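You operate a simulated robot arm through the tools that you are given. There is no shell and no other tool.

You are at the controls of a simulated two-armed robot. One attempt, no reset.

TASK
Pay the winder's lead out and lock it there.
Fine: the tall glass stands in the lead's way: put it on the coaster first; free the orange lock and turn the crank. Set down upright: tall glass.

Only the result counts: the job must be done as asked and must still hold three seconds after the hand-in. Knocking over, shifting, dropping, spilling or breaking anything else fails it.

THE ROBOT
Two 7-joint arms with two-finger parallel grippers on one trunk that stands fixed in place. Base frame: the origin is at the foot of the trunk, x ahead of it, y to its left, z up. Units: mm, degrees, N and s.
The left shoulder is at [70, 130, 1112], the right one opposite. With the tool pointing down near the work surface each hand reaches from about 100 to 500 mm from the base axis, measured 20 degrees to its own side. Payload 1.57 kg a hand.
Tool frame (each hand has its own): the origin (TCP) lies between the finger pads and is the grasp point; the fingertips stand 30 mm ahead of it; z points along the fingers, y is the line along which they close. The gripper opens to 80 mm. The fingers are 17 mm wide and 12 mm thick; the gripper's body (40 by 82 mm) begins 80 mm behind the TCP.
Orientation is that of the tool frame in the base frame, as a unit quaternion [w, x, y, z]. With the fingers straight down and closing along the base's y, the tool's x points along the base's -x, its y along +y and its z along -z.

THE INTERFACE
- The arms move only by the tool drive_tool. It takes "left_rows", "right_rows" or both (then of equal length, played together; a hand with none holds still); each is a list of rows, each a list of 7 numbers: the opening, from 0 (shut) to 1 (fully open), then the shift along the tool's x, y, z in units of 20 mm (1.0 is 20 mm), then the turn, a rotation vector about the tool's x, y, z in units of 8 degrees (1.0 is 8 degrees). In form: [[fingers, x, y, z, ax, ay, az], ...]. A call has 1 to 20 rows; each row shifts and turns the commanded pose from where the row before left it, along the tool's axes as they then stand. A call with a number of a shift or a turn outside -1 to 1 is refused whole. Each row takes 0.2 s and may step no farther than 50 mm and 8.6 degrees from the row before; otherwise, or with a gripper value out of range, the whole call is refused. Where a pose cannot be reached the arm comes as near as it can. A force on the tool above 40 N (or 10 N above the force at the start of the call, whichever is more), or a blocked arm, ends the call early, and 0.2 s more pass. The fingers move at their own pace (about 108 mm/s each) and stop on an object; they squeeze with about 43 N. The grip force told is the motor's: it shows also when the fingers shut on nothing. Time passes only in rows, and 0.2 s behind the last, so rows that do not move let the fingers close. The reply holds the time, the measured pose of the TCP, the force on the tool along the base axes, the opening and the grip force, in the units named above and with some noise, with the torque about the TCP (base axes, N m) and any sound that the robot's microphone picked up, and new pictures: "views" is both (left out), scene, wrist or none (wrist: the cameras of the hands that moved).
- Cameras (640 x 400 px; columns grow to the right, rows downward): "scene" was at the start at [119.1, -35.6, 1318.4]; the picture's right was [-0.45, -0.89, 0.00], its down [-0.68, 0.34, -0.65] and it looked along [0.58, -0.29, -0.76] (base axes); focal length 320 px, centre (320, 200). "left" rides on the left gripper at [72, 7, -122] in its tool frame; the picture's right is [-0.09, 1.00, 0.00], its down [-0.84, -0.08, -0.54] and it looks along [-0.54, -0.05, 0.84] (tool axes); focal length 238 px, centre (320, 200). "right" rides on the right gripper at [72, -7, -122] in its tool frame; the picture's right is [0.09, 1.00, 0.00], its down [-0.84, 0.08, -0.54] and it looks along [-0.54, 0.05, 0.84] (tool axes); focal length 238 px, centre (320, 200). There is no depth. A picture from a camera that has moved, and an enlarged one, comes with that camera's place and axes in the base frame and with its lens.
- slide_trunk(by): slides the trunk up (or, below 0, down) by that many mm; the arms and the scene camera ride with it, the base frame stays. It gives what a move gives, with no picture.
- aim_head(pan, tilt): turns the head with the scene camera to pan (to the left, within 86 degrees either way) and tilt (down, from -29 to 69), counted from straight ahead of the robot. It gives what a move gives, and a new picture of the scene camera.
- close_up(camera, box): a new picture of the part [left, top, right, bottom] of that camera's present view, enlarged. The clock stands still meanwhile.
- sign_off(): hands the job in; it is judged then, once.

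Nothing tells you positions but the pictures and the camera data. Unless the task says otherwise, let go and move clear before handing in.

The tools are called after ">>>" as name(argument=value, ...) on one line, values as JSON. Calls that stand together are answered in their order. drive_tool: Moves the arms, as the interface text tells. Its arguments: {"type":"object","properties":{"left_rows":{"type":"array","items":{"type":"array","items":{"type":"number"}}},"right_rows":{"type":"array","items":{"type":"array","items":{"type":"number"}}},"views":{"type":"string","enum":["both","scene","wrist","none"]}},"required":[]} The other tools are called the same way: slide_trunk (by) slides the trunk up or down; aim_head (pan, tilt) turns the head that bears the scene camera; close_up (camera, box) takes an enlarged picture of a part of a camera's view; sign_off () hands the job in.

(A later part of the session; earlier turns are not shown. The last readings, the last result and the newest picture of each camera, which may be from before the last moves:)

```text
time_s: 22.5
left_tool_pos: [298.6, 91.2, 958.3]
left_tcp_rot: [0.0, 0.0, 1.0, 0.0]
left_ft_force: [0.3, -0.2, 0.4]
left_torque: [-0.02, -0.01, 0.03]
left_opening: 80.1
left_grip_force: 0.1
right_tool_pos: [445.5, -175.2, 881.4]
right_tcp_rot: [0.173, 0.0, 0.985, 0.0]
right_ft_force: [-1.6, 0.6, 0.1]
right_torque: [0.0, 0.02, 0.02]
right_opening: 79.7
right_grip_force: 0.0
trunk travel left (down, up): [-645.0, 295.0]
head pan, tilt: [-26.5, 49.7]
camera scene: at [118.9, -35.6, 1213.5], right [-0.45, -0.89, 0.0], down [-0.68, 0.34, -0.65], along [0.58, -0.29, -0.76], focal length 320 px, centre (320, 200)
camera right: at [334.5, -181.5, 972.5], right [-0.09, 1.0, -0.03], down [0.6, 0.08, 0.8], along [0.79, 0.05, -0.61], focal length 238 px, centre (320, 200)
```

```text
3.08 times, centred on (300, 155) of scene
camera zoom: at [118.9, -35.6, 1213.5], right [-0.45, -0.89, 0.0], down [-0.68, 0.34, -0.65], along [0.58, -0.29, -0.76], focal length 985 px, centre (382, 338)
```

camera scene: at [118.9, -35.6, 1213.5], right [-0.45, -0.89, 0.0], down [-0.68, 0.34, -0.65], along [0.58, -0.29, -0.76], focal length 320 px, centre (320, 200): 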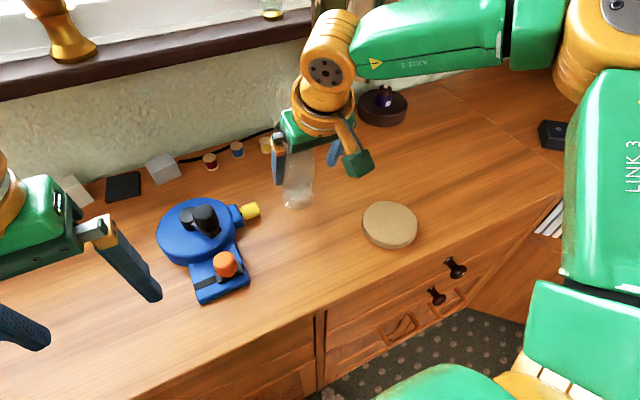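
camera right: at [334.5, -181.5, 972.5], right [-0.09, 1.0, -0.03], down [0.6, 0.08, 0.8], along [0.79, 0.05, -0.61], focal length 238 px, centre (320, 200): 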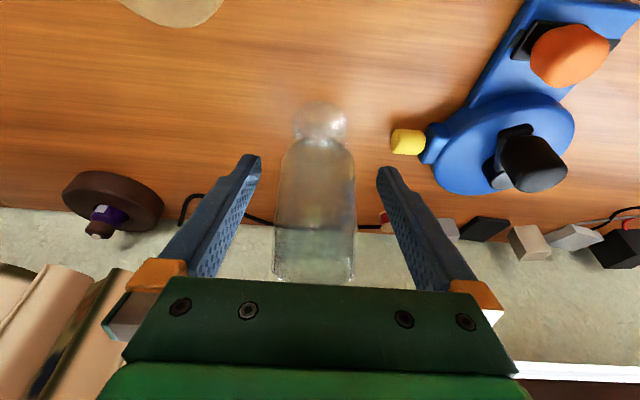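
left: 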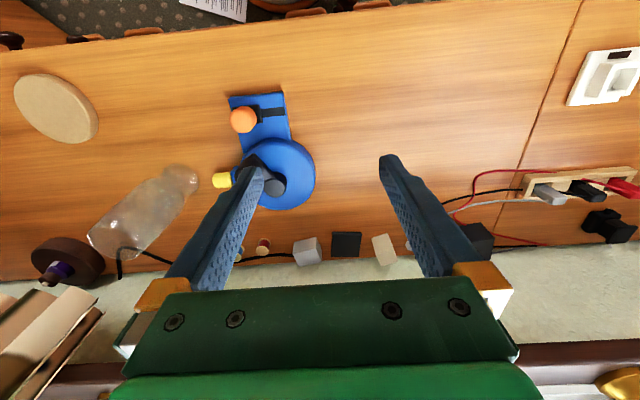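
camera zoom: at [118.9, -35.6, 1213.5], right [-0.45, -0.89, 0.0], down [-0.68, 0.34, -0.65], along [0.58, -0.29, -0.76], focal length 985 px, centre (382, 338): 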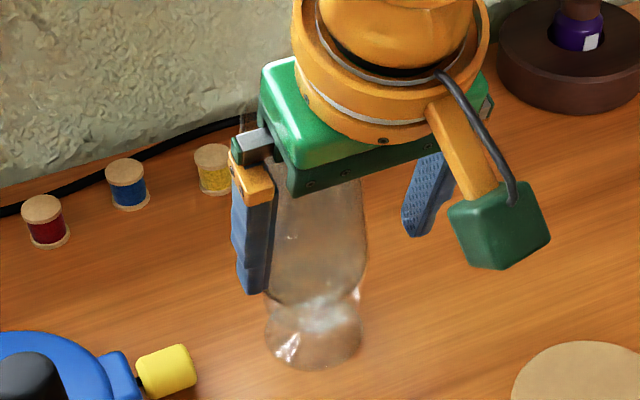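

>>> drive_tool(right_rows=[[1, -0.5, 0.01, 0.25, 0, 0, 0], [1, -0.5, 0.01, 0.25, 0, 0, 0], [1, -0.5, 0.01, 0.25, 0, 0, 0], [1, 0, 0, 0, 0, 0, 0]])

>>> close_up(camera="scene", box=[240, 90, 360, 220])

```text
time_s: 23.5
left_tool_pos: [299.7, 93.2, 956.7]
left_tcp_rot: [0.0, 0.0, 1.0, 0.0]
left_ft_force: [0.0, -0.2, 0.0]
left_torque: [-0.02, 0.01, 0.04]
left_opening: 80.0
left_grip_force: 0.1
right_tool_pos: [479.0, -172.6, 879.1]
right_tcp_rot: [0.174, 0.001, 0.985, 0.001]
right_ft_force: [-0.4, 0.2, -0.8]
right_torque: [0.03, 0.02, 0.02]
right_opening: 80.0
right_grip_force: 0.0
trunk travel left (down, up): [-645.0, 295.0]
head pan, tilt: [-26.5, 49.7]
camera scene: at [119.0, -35.6, 1213.5], right [-0.45, -0.89, 0.0], down [-0.68, 0.34, -0.65], along [0.58, -0.29, -0.76], focal length 320 px, centre (320, 200)
camera right: at [368.5, -180.1, 969.2], right [-0.09, 1.0, -0.03], down [0.6, 0.08, 0.8], along [0.79, 0.05, -0.61], focal length 238 px, centre (320, 200)
```

scene: 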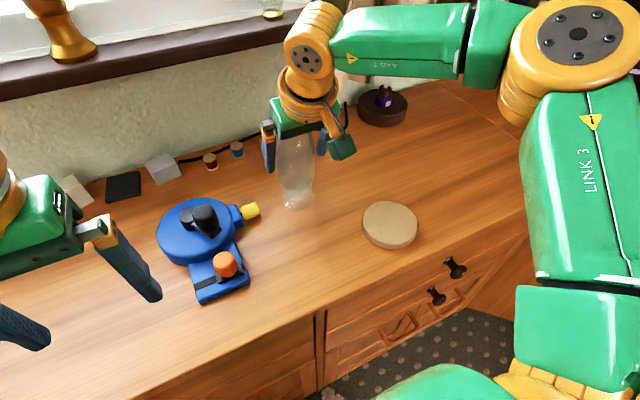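
right: 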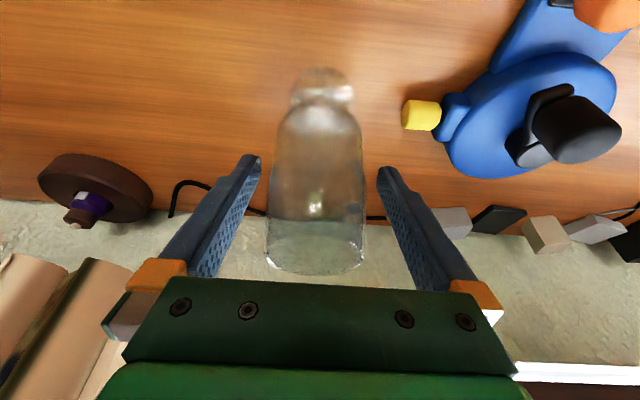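

```text
3.08 times, centred on (300, 155) of scene
camera zoom: at [119.0, -35.6, 1213.5], right [-0.45, -0.89, 0.0], down [-0.68, 0.34, -0.65], along [0.58, -0.29, -0.76], focal length 985 px, centre (382, 338)
```

zoom: 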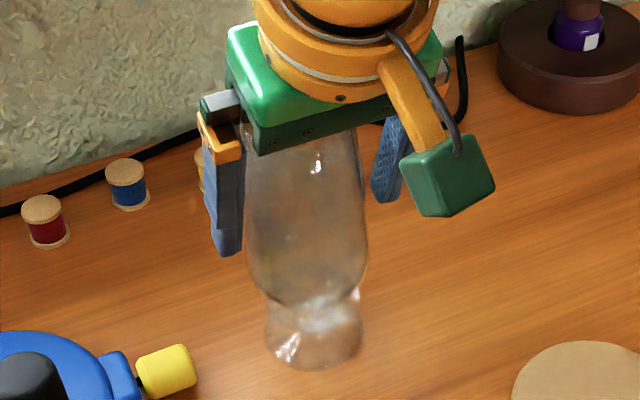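

Reach is fine at this trunk height. I'll lower slightly, then close on the glass.

>>> drive_tool(right_rows=[[1, 0.06, -0.05, 0.32, 0, 0, 0], [1, 0.06, -0.03, 0.32, 0, 0, 0], [1, 0, 0, 0, 0, 0, 0]], views="wrist")

```text
time_s: 24.3
left_tool_pos: [300.1, 92.5, 956.2]
left_tcp_rot: [0.0, 0.0, 1.0, 0.0]
left_ft_force: [0.3, 0.2, 0.3]
left_torque: [-0.02, -0.04, 0.02]
left_opening: 80.1
left_grip_force: 0.2
right_tool_pos: [480.2, -175.8, 864.8]
right_tcp_rot: [0.174, 0.0, 0.985, 0.0]
right_ft_force: [-0.3, -0.9, 1.1]
right_torque: [0.0, 0.0, 0.03]
right_opening: 80.1
right_grip_force: 0.0
trunk travel left (down, up): [-645.0, 295.0]
head pan, tilt: [-26.5, 49.7]
camera right: at [370.7, -182.1, 956.0], right [-0.09, 1.0, -0.03], down [0.6, 0.08, 0.8], along [0.79, 0.05, -0.6], focal length 238 px, centre (320, 200)
```

right: 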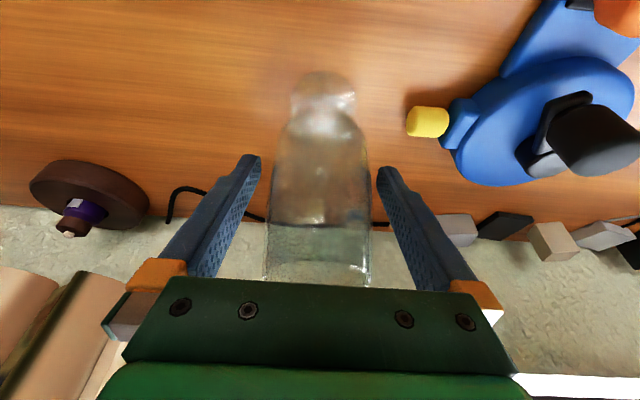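

>>> drive_tool(right_rows=[[0.88, 0, 0, 0, 0, 0, 0], [0.82, 0, 0, 0, 0, 0, 0], [0.77, 0, 0, 0, 0, 0, 0], [0.72, 0, 0, 0, 0, 0, 0], [0.6, 0, 0, 0, 0, 0, 0], [0.5, 0, 0, 0, 0, 0, 0]])

```text
time_s: 25.7
left_tool_pos: [300.7, 93.1, 957.3]
left_tcp_rot: [-0.001, 0.0, 1.0, 0.0]
left_ft_force: [0.1, -0.7, 0.3]
left_torque: [0.02, -0.03, -0.01]
left_opening: 79.9
left_grip_force: 0.1
right_tool_pos: [481.2, -175.0, 866.6]
right_tcp_rot: [0.174, 0.0, 0.985, 0.001]
right_ft_force: [0.3, 1.5, 0.4]
right_torque: [0.01, -0.05, 0.03]
right_opening: 67.1
right_grip_force: 43.6
trunk travel left (down, up): [-645.0, 295.0]
head pan, tilt: [-26.5, 49.7]
camera scene: at [119.2, -35.2, 1213.4], right [-0.45, -0.89, 0.0], down [-0.68, 0.34, -0.65], along [0.58, -0.29, -0.76], focal length 320 px, centre (320, 200)
camera right: at [370.8, -181.8, 956.1], right [-0.09, 1.0, -0.03], down [0.6, 0.08, 0.8], along [0.79, 0.05, -0.61], focal length 238 px, centre (320, 200)
```

scene: 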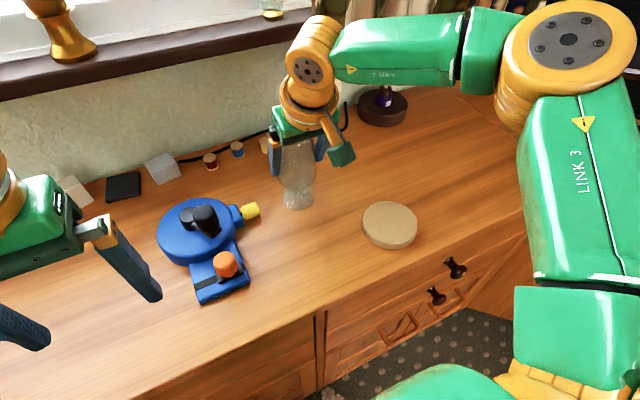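
right: 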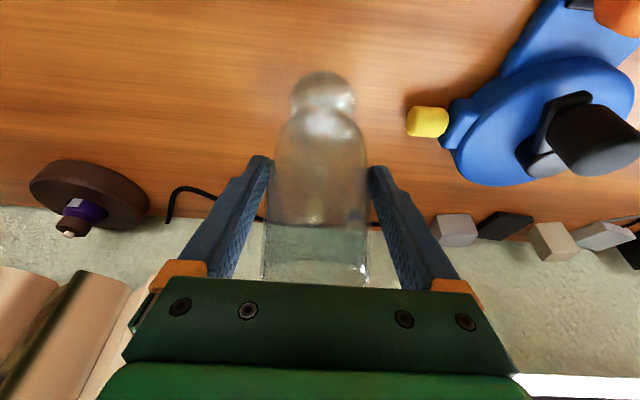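

The glass is gripped at 67 mm width. I'll lift it 45 mm, keeping the fingers commanded closed.

>>> drive_tool(right_rows=[[0.5, -0.1, 0, -0.27, 0, 0, 0], [0.5, -0.17, 0, -0.47, 0, 0, 0], [0.5, -0.17, 0, -0.47, 0, 0, 0], [0.5, -0.17, 0, -0.47, 0, 0, 0], [0.5, -0.17, 0, -0.47, 0, 0, 0], [0.5, 0, 0, 0, 0, 0, 0]])

>>> close_up(camera="scene", box=[240, 90, 360, 220])

```text
time_s: 27.1
left_tool_pos: [301.2, 92.0, 957.0]
left_tcp_rot: [-0.001, 0.0, 1.0, 0.0]
left_ft_force: [0.7, 0.1, 0.2]
left_torque: [-0.04, -0.02, 0.0]
left_opening: 80.0
left_grip_force: 0.0
right_tool_pos: [480.9, -175.9, 912.3]
right_tcp_rot: [0.173, -0.001, 0.985, 0.001]
right_ft_force: [-1.1, -0.1, -3.4]
right_torque: [0.01, 0.02, 0.02]
right_opening: 67.2
right_grip_force: 43.1
trunk travel left (down, up): [-645.0, 295.0]
head pan, tilt: [-26.5, 49.7]
camera scene: at [120.1, -36.0, 1213.3], right [-0.45, -0.89, 0.0], down [-0.68, 0.34, -0.65], along [0.58, -0.29, -0.76], focal length 320 px, centre (320, 200)
camera right: at [371.5, -182.7, 1002.0], right [-0.09, 1.0, -0.03], down [0.6, 0.08, 0.8], along [0.79, 0.05, -0.61], focal length 238 px, centre (320, 200)
```

scene: 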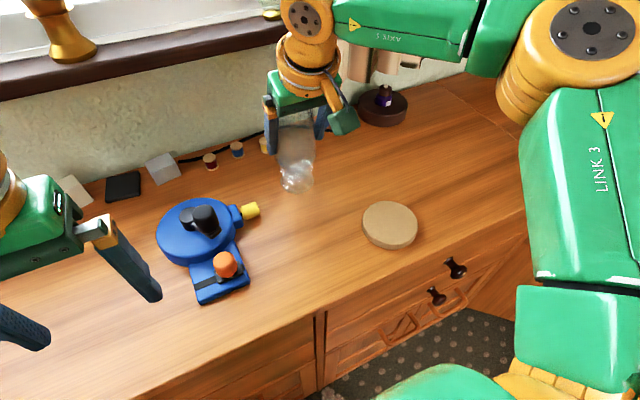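
right: 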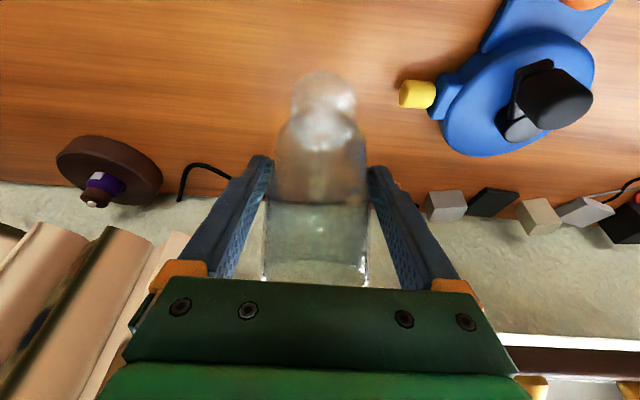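

```text
3.08 times, centred on (300, 155) of scene
camera zoom: at [120.1, -36.0, 1213.3], right [-0.45, -0.89, 0.0], down [-0.68, 0.34, -0.65], along [0.58, -0.29, -0.76], focal length 985 px, centre (382, 338)
```

zoom: 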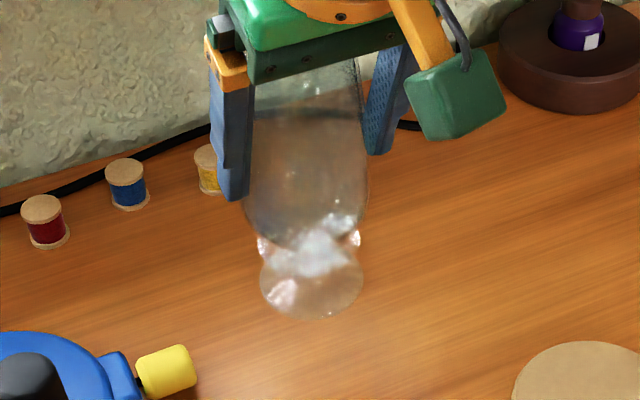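

The glass is lifted upright with clear space below. I'll carry it over the coaster.

>>> drive_tool(right_rows=[[0.5, 0.25, -0.23, -0.09, 0, 0, 0], [0.5, 0.495, -0.467, -0.18, 0, 0, 0], [0.5, 0.495, -0.467, -0.18, 0, 0, 0], [0.5, 0.495, -0.467, -0.18, 0, 0, 0], [0.5, 0.495, -0.467, -0.18, 0, 0, 0], [0.5, 0.495, -0.467, -0.18, 0, 0, 0], [0.5, 0.495, -0.467, -0.18, 0, 0, 0], [0.5, 0.495, -0.467, -0.18, 0, 0, 0], [0.5, 0.495, -0.467, -0.18, 0, 0, 0], [0.5, 0.495, -0.467, -0.18, 0, 0, 0], [0.5, 0.495, -0.467, -0.18, 0, 0, 0], [0.5, 0.495, -0.467, -0.18, 0, 0, 0], [0.5, 0.25, -0.23, -0.09, 0, 0, 0], [0.5, 0, 0, 0, 0, 0, 0]])

>>> close_up(camera="scene", box=[330, 130, 470, 260])

>>> close_up(camera="right", box=[220, 0, 420, 200])

```text
time_s: 30.1
left_tool_pos: [300.5, 91.9, 957.1]
left_tcp_rot: [0.0, 0.0, 1.0, -0.001]
left_ft_force: [0.0, 0.1, -0.7]
left_torque: [0.0, -0.02, 0.03]
left_opening: 80.0
left_grip_force: 0.1
right_tool_pos: [353.2, -287.8, 911.8]
right_tcp_rot: [0.173, 0.001, 0.985, 0.001]
right_ft_force: [0.5, -0.4, -3.4]
right_torque: [0.01, 0.01, -0.02]
right_opening: 67.3
right_grip_force: 42.6
trunk travel left (down, up): [-645.0, 295.0]
head pan, tilt: [-26.5, 49.7]
camera scene: at [119.8, -36.0, 1213.3], right [-0.45, -0.89, 0.0], down [-0.68, 0.34, -0.65], along [0.58, -0.29, -0.76], focal length 320 px, centre (320, 200)
camera right: at [243.6, -293.9, 1002.1], right [-0.09, 1.0, -0.03], down [0.6, 0.08, 0.8], along [0.79, 0.05, -0.61], focal length 238 px, centre (320, 200)
```

scene: 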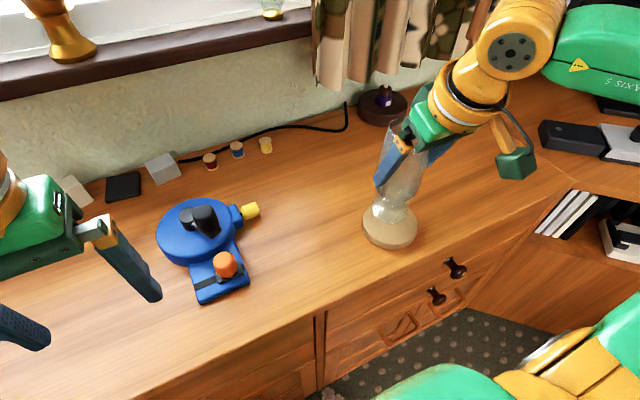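
right: 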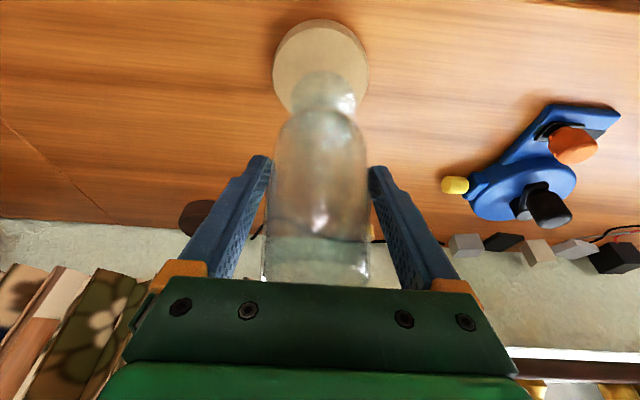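

```text
3.08 times, centred on (400, 195) of scene
camera zoom: at [119.8, -36.0, 1213.3], right [-0.45, -0.89, 0.0], down [-0.68, 0.34, -0.65], along [0.58, -0.29, -0.76], focal length 985 px, centre (74, 215)
```

zoom: 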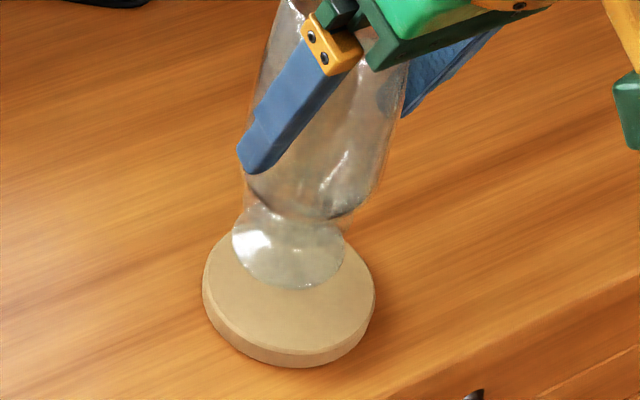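

```text
2.00 times, centred on (320, 100) of right
camera zoom: at [243.6, -293.9, 1002.1], right [-0.09, 1.0, -0.03], down [0.6, 0.08, 0.8], along [0.79, 0.05, -0.61], focal length 477 px, centre (320, 400)
```

zoom: 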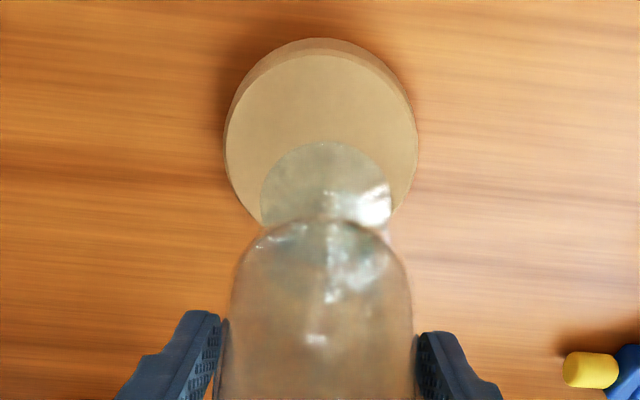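

The glass is over the coaster. I'll shift it 2 mm in x and -4 mm in y, then lower it in small steps and watch the vertical force.

>>> drive_tool(right_rows=[[0.5, -0.05, -0.1, 0.02, 0, 0, 0], [0.5, -0.05, -0.1, 0.02, 0, 0, 0], [0.5, 0.12, 0, 0.33, 0, 0, 0], [0.5, 0.12, 0, 0.33, 0, 0, 0], [0.5, 0.12, 0, 0.33, 0, 0, 0], [0.5, 0.1, 0, 0.27, 0, 0, 0], [0.5, 0, 0, 0, 0, 0, 0]])

>>> close_up(camera="scene", box=[330, 130, 470, 260])

>>> close_up(camera="right", box=[220, 0, 420, 200])

```text
time_s: 31.7
left_tool_pos: [300.5, 91.5, 956.9]
left_tcp_rot: [0.0, 0.0, 1.0, 0.0]
left_ft_force: [-1.0, 0.7, 0.1]
left_torque: [-0.01, 0.0, 0.03]
left_opening: 79.9
left_grip_force: 0.1
right_tool_pos: [357.1, -291.1, 885.3]
right_tcp_rot: [0.173, 0.0, 0.985, 0.002]
right_ft_force: [-0.4, 0.7, -3.3]
right_torque: [0.0, 0.0, 0.01]
right_opening: 67.4
right_grip_force: 43.3
trunk travel left (down, up): [-645.0, 295.0]
head pan, tilt: [-26.5, 49.7]
camera scene: at [119.7, -36.1, 1213.4], right [-0.45, -0.89, 0.0], down [-0.68, 0.34, -0.65], along [0.58, -0.29, -0.76], focal length 320 px, centre (320, 200)
camera right: at [246.4, -298.2, 974.4], right [-0.09, 1.0, -0.03], down [0.6, 0.08, 0.8], along [0.79, 0.05, -0.61], focal length 238 px, centre (320, 200)
```

scene: 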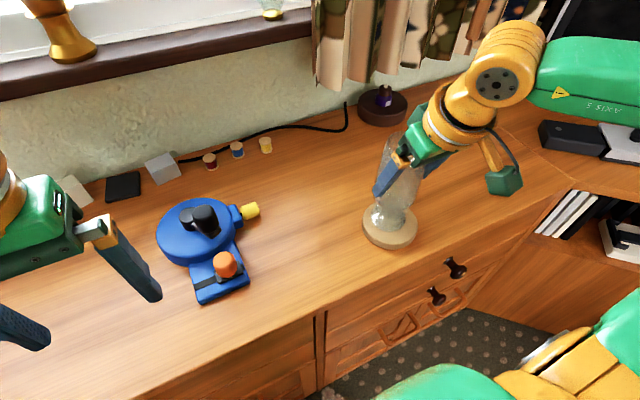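
right: 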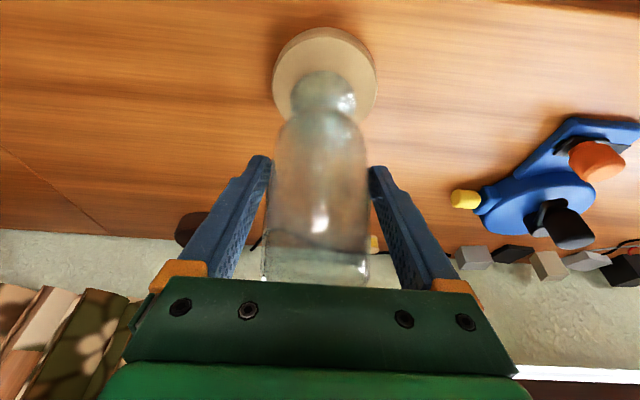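

```text
3.08 times, centred on (400, 195) of scene
camera zoom: at [119.7, -36.1, 1213.4], right [-0.45, -0.89, 0.0], down [-0.68, 0.34, -0.65], along [0.58, -0.29, -0.76], focal length 985 px, centre (74, 215)
```

zoom: 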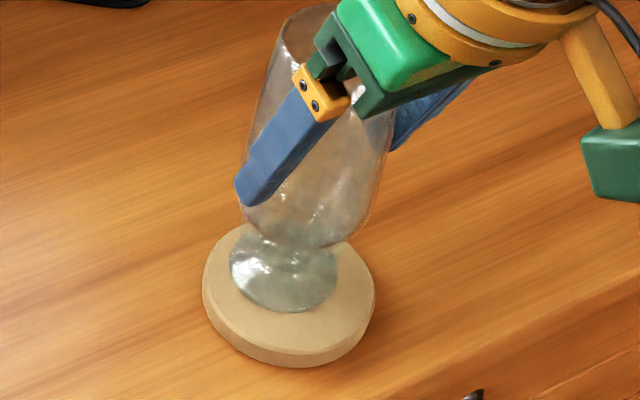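

```text
2.00 times, centred on (320, 100) of right
camera zoom: at [246.4, -298.2, 974.4], right [-0.09, 1.0, -0.03], down [0.6, 0.08, 0.8], along [0.79, 0.05, -0.61], focal length 477 px, centre (320, 400)
```

zoom: 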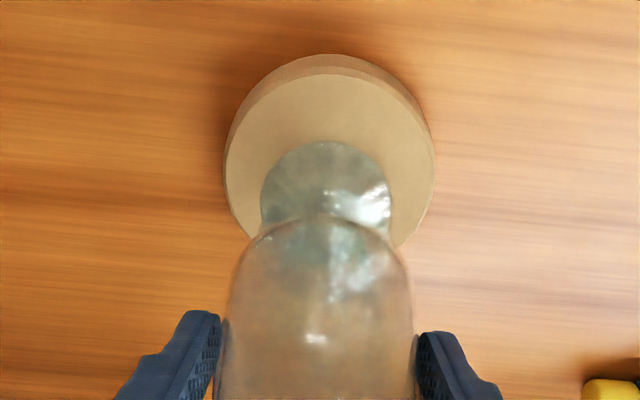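

>>> drive_tool(right_rows=[[0.5, 0.235, 0, -0.085, 0, 0, 0], [0.5, 0.034, 0, 0.094, 0, 0, 0], [0.5, 0.034, 0, 0.094, 0, 0, 0], [0.5, 0.025, 0, 0.07, 0, 0, 0], [0.5, 0, 0, 0, 0, 0, 0]], views="none")

>>> close_up(camera="scene", box=[330, 130, 470, 260])

```text
time_s: 33.1
left_tool_pos: [296.2, 93.6, 958.4]
left_tcp_rot: [0.003, 0.0, 1.0, -0.002]
left_ft_force: [0.1, -0.1, 0.1]
left_torque: [-0.01, -0.02, -0.02]
left_opening: 80.0
left_grip_force: 0.1
right_tool_pos: [348.8, -289.5, 884.3]
right_tcp_rot: [0.181, 0.0, 0.983, -0.001]
right_ft_force: [-2.6, 0.1, 16.6]
right_torque: [0.32, 0.63, 0.01]
right_opening: 67.5
right_grip_force: 43.2
trunk travel left (down, up): [-645.0, 295.0]
head pan, tilt: [-26.5, 49.7]
stopped in row 5 (right hand): the force on the tool passed its limit at 41 N (the readings are from after the stop); the commanded pose is now the measured one
```

```text
3.08 times, centred on (400, 195) of scene
camera zoom: at [114.3, -33.1, 1213.7], right [-0.45, -0.89, 0.0], down [-0.68, 0.34, -0.65], along [0.58, -0.29, -0.76], focal length 985 px, centre (74, 215)
```

zoom: 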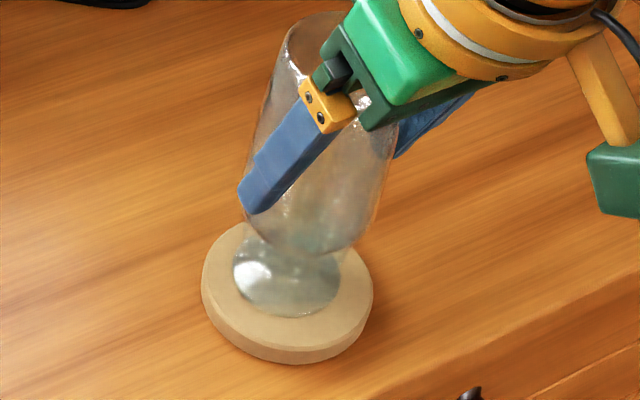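

The glass has touched down on the coaster with more force than I expected. I'll ease up slightly and check.

>>> drive_tool(right_rows=[[0.5, -0.017, 0, -0.047, 0, 0, 0], [0.5, 0, 0, 0, 0, 0, 0]])

>>> close_up(camera="scene", box=[330, 130, 470, 260])

>>> close_up(camera="right", box=[220, 0, 420, 200])

```text
time_s: 33.7
left_tool_pos: [297.3, 95.4, 958.1]
left_tcp_rot: [0.001, 0.0, 1.0, -0.001]
left_ft_force: [0.6, 0.2, -0.1]
left_torque: [0.0, 0.01, 0.0]
left_opening: 80.0
left_grip_force: 0.1
right_tool_pos: [349.4, -290.6, 885.0]
right_tcp_rot: [0.179, 0.001, 0.984, -0.001]
right_ft_force: [-0.5, 0.1, 16.2]
right_torque: [0.22, 0.31, -0.01]
right_opening: 67.4
right_grip_force: 42.8
trunk travel left (down, up): [-645.0, 295.0]
head pan, tilt: [-26.5, 49.7]
camera scene: at [116.0, -33.4, 1213.8], right [-0.45, -0.9, 0.0], down [-0.68, 0.34, -0.65], along [0.58, -0.29, -0.76], focal length 320 px, centre (320, 200)
camera right: at [238.7, -296.3, 972.6], right [-0.09, 1.0, -0.03], down [0.59, 0.08, 0.8], along [0.8, 0.05, -0.6], focal length 238 px, centre (320, 200)
```

scene: 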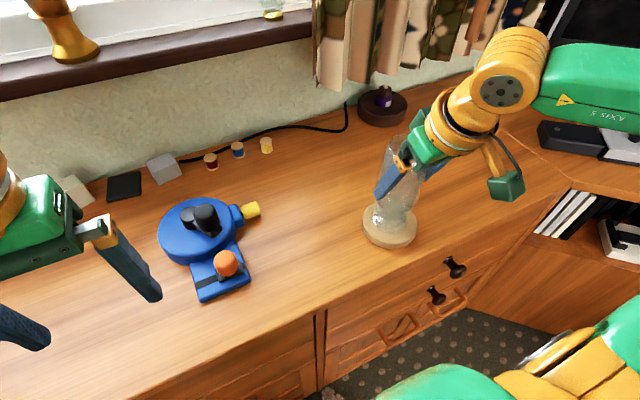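
right: 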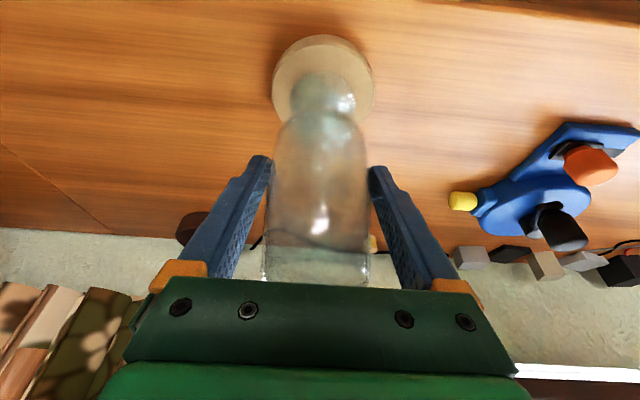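

```text
3.08 times, centred on (400, 195) of scene
camera zoom: at [116.0, -33.4, 1213.8], right [-0.45, -0.9, 0.0], down [-0.68, 0.34, -0.65], along [0.58, -0.29, -0.76], focal length 985 px, centre (74, 215)
```

zoom: 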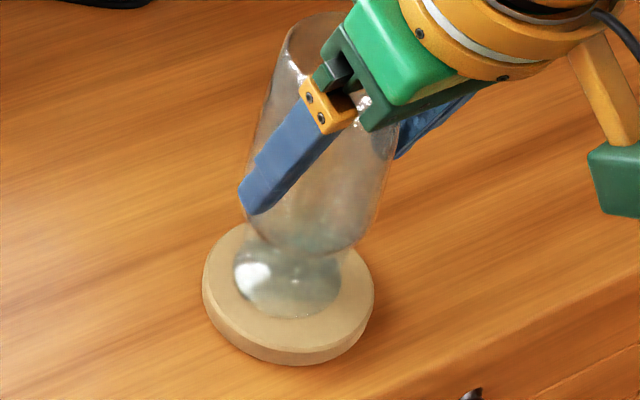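

```text
2.00 times, centred on (320, 100) of right
camera zoom: at [238.7, -296.3, 972.6], right [-0.09, 1.0, -0.03], down [0.59, 0.08, 0.8], along [0.8, 0.05, -0.6], focal length 477 px, centre (320, 400)
```

zoom: 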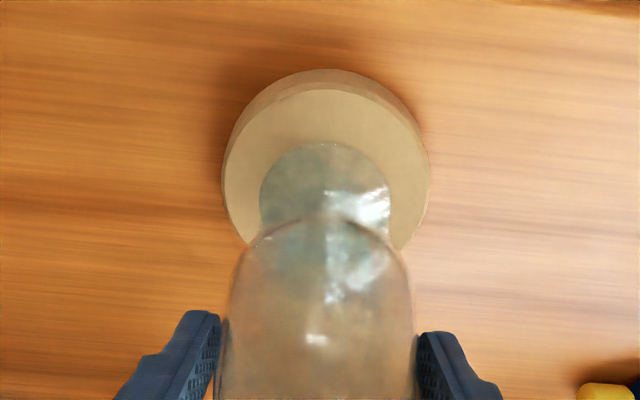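

>>> drive_tool(right_rows=[[0.5, -0.034, 0, -0.094, 0, 0, 0], [0.5, 0, 0, 0, 0, 0, 0], [0.5, 0, 0, 0, 0, 0, 0]], views="none")

```text
time_s: 34.5
left_tool_pos: [300.3, 91.2, 957.2]
left_tcp_rot: [0.0, 0.0, 1.0, -0.001]
left_ft_force: [0.2, 0.6, 0.7]
left_torque: [-0.01, 0.01, -0.01]
left_opening: 79.9
left_grip_force: 0.1
right_tool_pos: [351.4, -291.4, 884.2]
right_tcp_rot: [0.176, 0.0, 0.984, 0.0]
right_ft_force: [0.0, 0.7, -1.3]
right_torque: [0.14, 0.15, 0.01]
right_opening: 67.3
right_grip_force: 43.5
trunk travel left (down, up): [-645.0, 295.0]
head pan, tilt: [-26.5, 49.7]
```

The glass is resting on the coaster with almost no load. I'll open the fingers gradually.

>>> drive_tool(right_rows=[[0.85, 0, 0, 0, 0, 0, 0], [0.87, 0, 0, 0, 0, 0, 0], [0.93, 0, 0, 0, 0, 0, 0], [1, 0, 0, 0, 0, 0, 0], [1, 0, 0, 0, 0, 0, 0]])

>>> close_up(camera="scene", box=[330, 130, 470, 260])

>>> close_up(camera="right", box=[220, 0, 420, 300])

```text
time_s: 35.7
left_tool_pos: [300.0, 92.1, 957.0]
left_tcp_rot: [0.0, 0.0, 1.0, 0.0]
left_ft_force: [1.3, 0.4, 0.2]
left_torque: [0.0, 0.03, -0.01]
left_opening: 79.9
left_grip_force: 0.0
right_tool_pos: [351.1, -291.7, 884.3]
right_tcp_rot: [0.176, 0.0, 0.984, 0.001]
right_ft_force: [0.0, -0.1, 0.1]
right_torque: [0.03, 0.03, -0.01]
right_opening: 80.0
right_grip_force: 0.0
trunk travel left (down, up): [-645.0, 295.0]
head pan, tilt: [-26.5, 49.7]
camera scene: at [119.1, -35.7, 1213.4], right [-0.45, -0.89, 0.0], down [-0.68, 0.34, -0.65], along [0.58, -0.29, -0.76], focal length 320 px, centre (320, 200)
camera right: at [241.0, -298.4, 973.3], right [-0.09, 1.0, -0.03], down [0.6, 0.08, 0.8], along [0.8, 0.05, -0.6], focal length 238 px, centre (320, 200)
```

scene: 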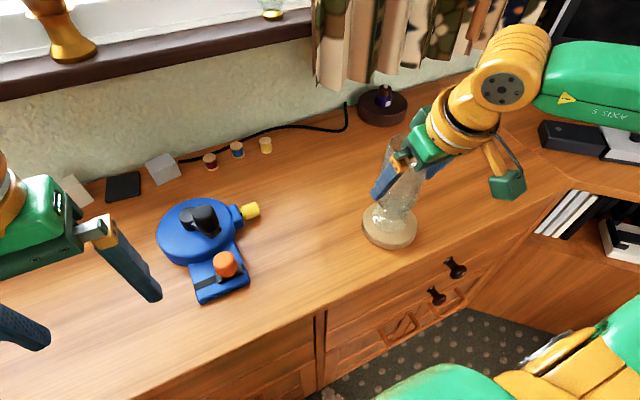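
right: 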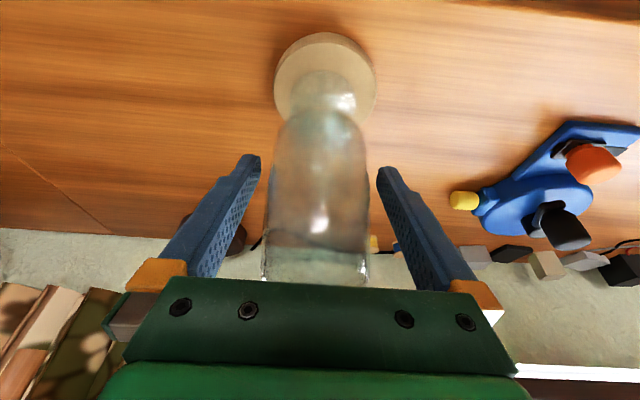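

```text
3.08 times, centred on (400, 195) of scene
camera zoom: at [119.1, -35.7, 1213.4], right [-0.45, -0.89, 0.0], down [-0.68, 0.34, -0.65], along [0.58, -0.29, -0.76], focal length 985 px, centre (74, 215)
```

zoom: 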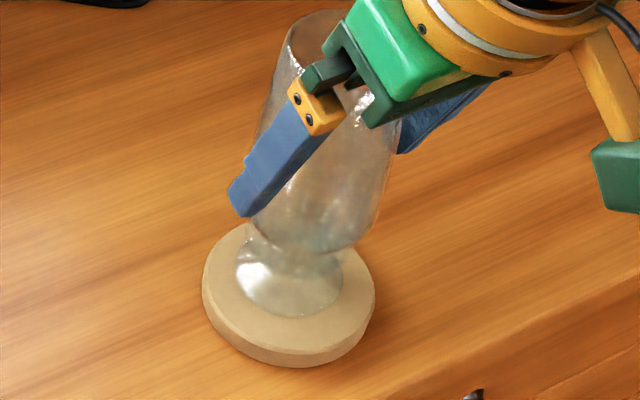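

```text
1.33 times, centred on (320, 150) of right
camera zoom: at [241.0, -298.4, 973.3], right [-0.09, 1.0, -0.03], down [0.6, 0.08, 0.8], along [0.8, 0.05, -0.6], focal length 318 px, centre (320, 267)
```

zoom: 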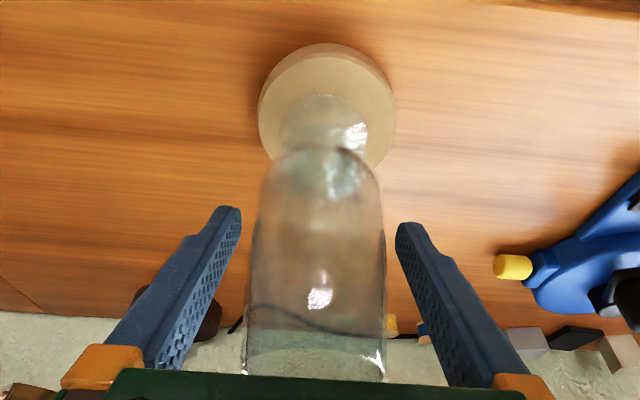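

The glass stands on the coaster. I'll withdraw the right hand up along its axis and then park it back and to the side.

>>> drive_tool(right_rows=[[1, 0, 0, -0.3, 0, 0, 0], [1, 0, 0, -0.6, 0, 0, 0], [1, 0, 0, -0.8, 0, 0, 0], [1, 0, 0, -1, 0, 0, 0], [1, 0, 0, -1, 0, 0, 0], [1, 0, 0, -1, 0, 0, 0], [1, 0, 0, -1, 0, 0, 0], [1, 0.8, 0, -0.3, 0, 0, 0], [1, 0.8, 0, -0.3, 0, 0, 0], [1, 0.8, 0, -0.3, 0, 0, 0], [1, 0.8, 0, -0.3, 0, 0, 0], [1, 0.8, 0, -0.3, 0, 0, 0]])

>>> close_up(camera="scene", box=[330, 130, 470, 260])

>>> close_up(camera="scene", box=[130, 170, 280, 320])

>>> close_up(camera="left", box=[0, 0, 640, 400])

```text
time_s: 38.3
left_tool_pos: [299.2, 91.7, 957.4]
left_tcp_rot: [0.0, 0.0, 1.0, 0.0]
left_ft_force: [0.2, -0.1, -0.5]
left_torque: [-0.01, 0.01, 0.01]
left_opening: 79.8
left_grip_force: 0.1
right_tool_pos: [224.6, -291.4, 990.6]
right_tcp_rot: [0.177, 0.0, 0.984, 0.0]
right_ft_force: [1.1, -0.7, -0.6]
right_torque: [-0.02, 0.0, -0.02]
right_opening: 79.9
right_grip_force: 0.1
trunk travel left (down, up): [-645.0, 295.0]
head pan, tilt: [-26.5, 49.7]
camera scene: at [118.3, -35.6, 1213.5], right [-0.45, -0.89, 0.0], down [-0.68, 0.34, -0.65], along [0.58, -0.29, -0.76], focal length 320 px, centre (320, 200)
camera right: at [114.5, -298.9, 1079.9], right [-0.09, 1.0, -0.03], down [0.6, 0.08, 0.8], along [0.8, 0.05, -0.6], focal length 238 px, centre (320, 200)
```

scene: 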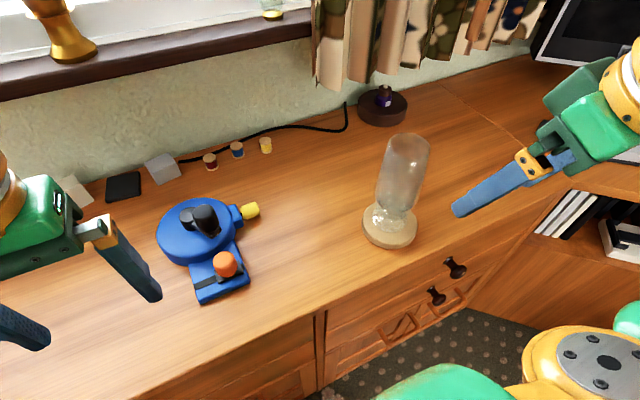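
right: 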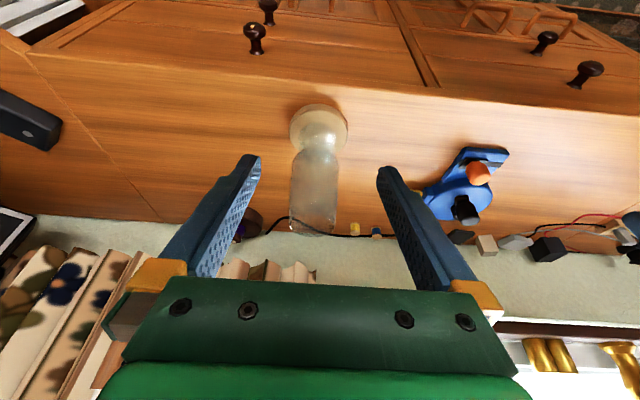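

```text
3.08 times, centred on (400, 195) of scene
camera zoom: at [118.3, -35.6, 1213.5], right [-0.45, -0.89, 0.0], down [-0.68, 0.34, -0.65], along [0.58, -0.29, -0.76], focal length 985 px, centre (74, 215)
```

zoom: 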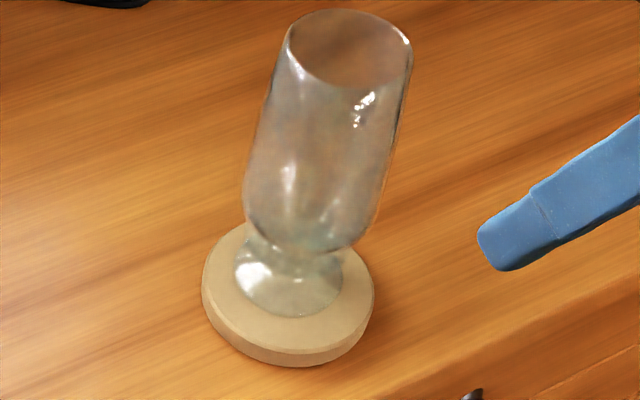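

```text
2.67 times, centred on (205, 245) of scene
camera zoom: at [118.3, -35.6, 1213.5], right [-0.45, -0.89, 0.0], down [-0.68, 0.34, -0.65], along [0.58, -0.29, -0.76], focal length 854 px, centre (627, 80)
```

zoom: 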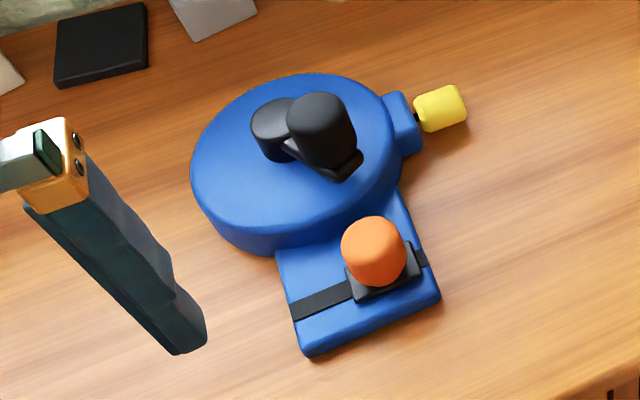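

```text
1.00 times, centred on (320, 200) of left (not enlarged: the box is as wide or as high as the picture)
camera zoom: at [228.7, 98.4, 1078.9], right [0.09, 1.0, 0.0], down [0.84, -0.08, 0.54], along [0.54, -0.05, -0.84], focal length 238 px, centre (320, 200)
```

zoom: 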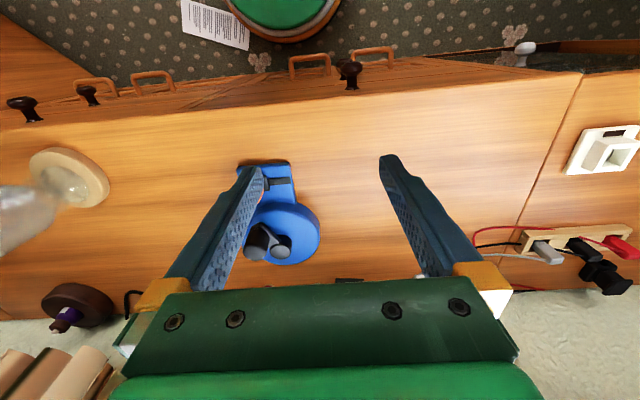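

The glass stands upright on the coaster. Now I'll turn the head to the winder and measure it.

>>> aim_head(pan=4, tilt=50)

>>> close_up(camera="scene", box=[240, 130, 420, 290])

```text
time_s: 39.3
left_tool_pos: [299.7, 92.2, 956.7]
left_tcp_rot: [0.0, 0.0, 1.0, 0.001]
left_ft_force: [-0.2, 0.3, 1.0]
left_torque: [0.03, -0.04, 0.01]
left_opening: 79.9
left_grip_force: 0.1
right_tool_pos: [224.1, -292.0, 991.3]
right_tcp_rot: [0.177, 0.0, 0.984, 0.0]
right_ft_force: [0.3, -0.6, 0.1]
right_torque: [-0.01, 0.01, 0.0]
right_opening: 80.0
right_grip_force: 0.1
trunk travel left (down, up): [-645.0, 295.0]
head pan, tilt: [4.0, 50.0]
camera scene: at [126.7, 4.0, 1213.1], right [0.07, -1.0, 0.0], down [-0.76, -0.05, -0.64], along [0.64, 0.04, -0.77], focal length 320 px, centre (320, 200)
```

scene: 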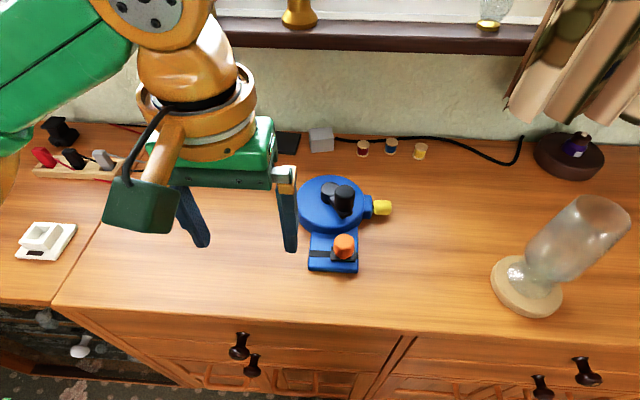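

```text
2.50 times, centred on (330, 210) of scene
camera zoom: at [126.7, 4.0, 1213.1], right [0.07, -1.0, 0.0], down [-0.76, -0.05, -0.64], along [0.64, 0.04, -0.77], focal length 800 px, centre (295, 175)
```

zoom: 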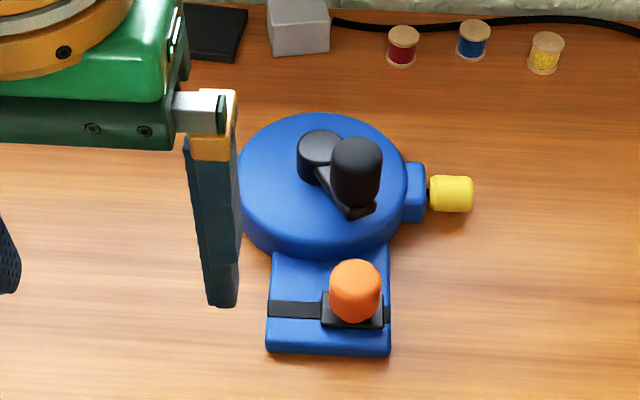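

Winder: hub at about (488, 13), crank knob at about (447, -11) with z 815–852, and lock knob at about (382, -14) with z 785–822. I'll bring the left hand above the lock knob.

>>> drive_tool(left_rows=[[1, -0.5125, -0.6625, 0.42, 0, 0, 0], [1, -0.5125, -0.6625, 0.42, 0, 0, 0], [1, -0.5125, -0.6625, 0.42, 0, 0, 0], [1, -0.5125, -0.6625, 0.42, 0, 0, 0], [1, -0.5125, -0.6625, 0.42, 0, 0, 0], [1, -0.5125, -0.6625, 0.42, 0, 0, 0], [1, -0.5125, -0.6625, 0.42, 0, 0, 0], [1, -0.5125, -0.6625, 0.42, 0, 0, 0], [1, 0, 0, 0, 0, 0, 0]])

>>> close_up(camera="left", box=[220, 60, 420, 260])

```text
time_s: 41.3
left_tool_pos: [382.6, -12.7, 889.7]
left_tcp_rot: [0.0, 0.0, 1.0, 0.0]
left_ft_force: [0.2, -0.1, 0.5]
left_torque: [-0.01, -0.01, -0.04]
left_opening: 80.0
left_grip_force: 0.1
right_tool_pos: [225.9, -291.3, 989.9]
right_tcp_rot: [0.177, 0.0, 0.984, 0.0]
right_ft_force: [-1.0, -0.3, 0.4]
right_torque: [0.02, -0.03, 0.0]
right_opening: 79.9
right_grip_force: 0.0
trunk travel left (down, up): [-645.0, 295.0]
head pan, tilt: [4.0, 50.0]
camera scene: at [126.6, 4.4, 1213.1], right [0.07, -1.0, 0.0], down [-0.76, -0.05, -0.64], along [0.64, 0.04, -0.77], focal length 320 px, centre (320, 200)
camera left: at [312.2, -7.7, 1011.8], right [0.09, 1.0, 0.0], down [0.84, -0.08, 0.54], along [0.54, -0.05, -0.84], focal length 238 px, centre (320, 200)
```

scene: 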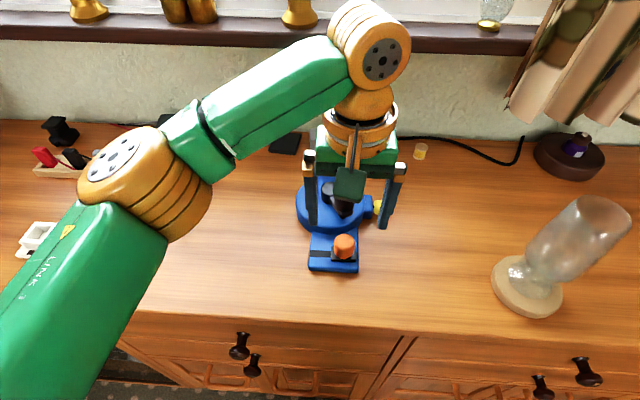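
left: 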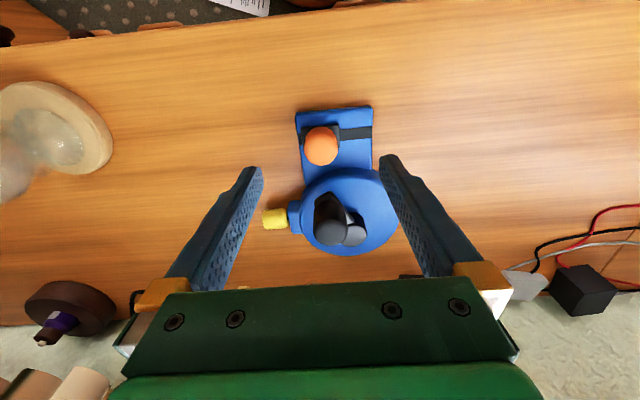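

```text
2.00 times, centred on (320, 160) of left
camera zoom: at [312.2, -7.7, 1011.8], right [0.09, 1.0, 0.0], down [0.84, -0.08, 0.54], along [0.54, -0.05, -0.84], focal length 477 px, centre (320, 280)
```

zoom: 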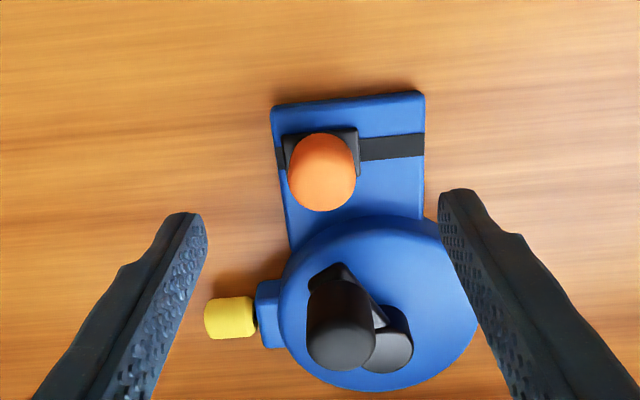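

I'll descend over the lock knob and straddle it.

>>> drive_tool(left_rows=[[1, -0.05, -0.05, 0.8, 0, 0, 0], [1, 0, 0, 0.8, 0, 0, 0], [1, 0, 0, 0.8, 0, 0, 0], [1, 0, 0, 0.6, 0, 0, 0], [1, 0, 0, 0.3, 0, 0, 0], [1, 0, 0, 0, 0, 0, 0]])

>>> close_up(camera="scene", box=[260, 150, 420, 290])

>>> close_up(camera="left", box=[220, 60, 420, 260])

```text
time_s: 42.7
left_tool_pos: [383.4, -14.7, 823.5]
left_tcp_rot: [0.001, 0.0, 1.0, -0.001]
left_ft_force: [-0.7, -0.1, 0.8]
left_torque: [-0.04, -0.01, -0.01]
left_opening: 80.0
left_grip_force: 0.1
right_tool_pos: [225.9, -292.5, 990.1]
right_tcp_rot: [0.177, 0.001, 0.984, 0.0]
right_ft_force: [-0.4, -0.7, 0.4]
right_torque: [0.03, 0.0, -0.01]
right_opening: 80.1
right_grip_force: 0.0
trunk travel left (down, up): [-645.0, 295.0]
head pan, tilt: [4.0, 50.0]
camera scene: at [126.7, 4.1, 1213.1], right [0.07, -1.0, 0.0], down [-0.76, -0.05, -0.64], along [0.64, 0.04, -0.77], focal length 320 px, centre (320, 200)
camera left: at [313.1, -8.2, 945.4], right [0.09, 1.0, 0.0], down [0.84, -0.08, 0.54], along [0.54, -0.05, -0.84], focal length 238 px, centre (320, 200)
```

scene: 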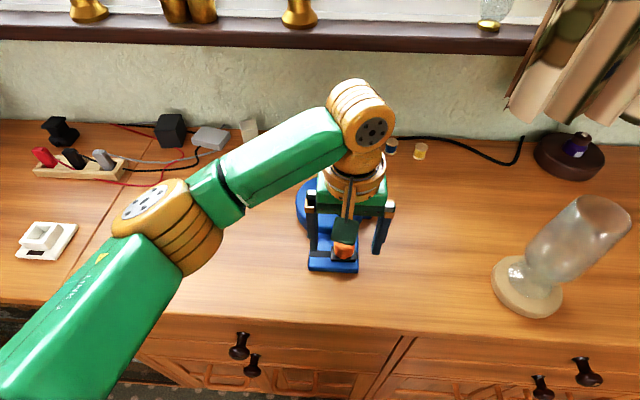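
left: 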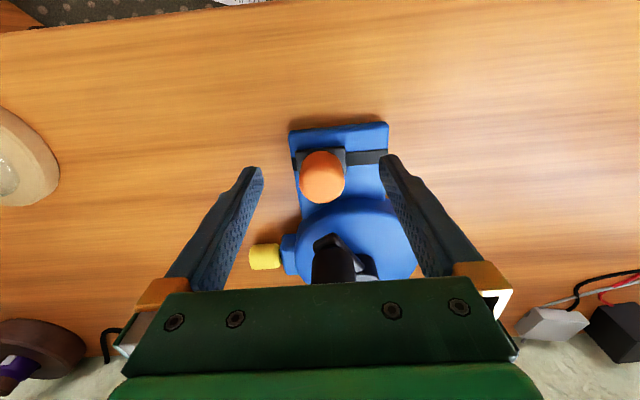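

```text
2.86 times, centred on (340, 220) of scene
camera zoom: at [126.7, 4.1, 1213.1], right [0.07, -1.0, 0.0], down [-0.76, -0.05, -0.64], along [0.64, 0.04, -0.77], focal length 915 px, centre (263, 143)
```

zoom: 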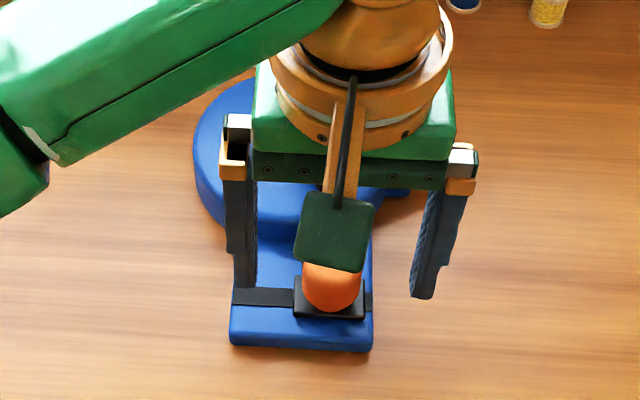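

```text
2.00 times, centred on (320, 160) of left
camera zoom: at [313.1, -8.2, 945.4], right [0.09, 1.0, 0.0], down [0.84, -0.08, 0.54], along [0.54, -0.05, -0.84], focal length 477 px, centre (320, 280)
```

zoom: 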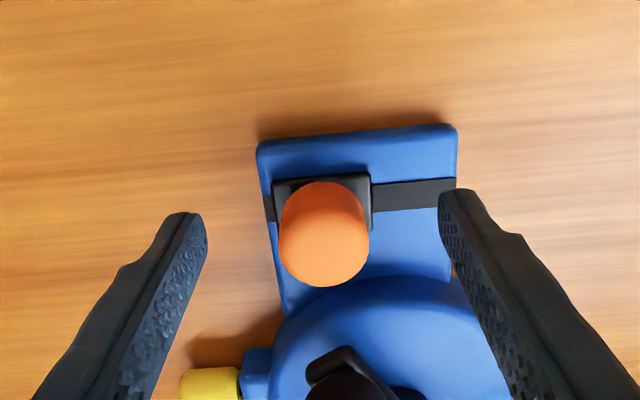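

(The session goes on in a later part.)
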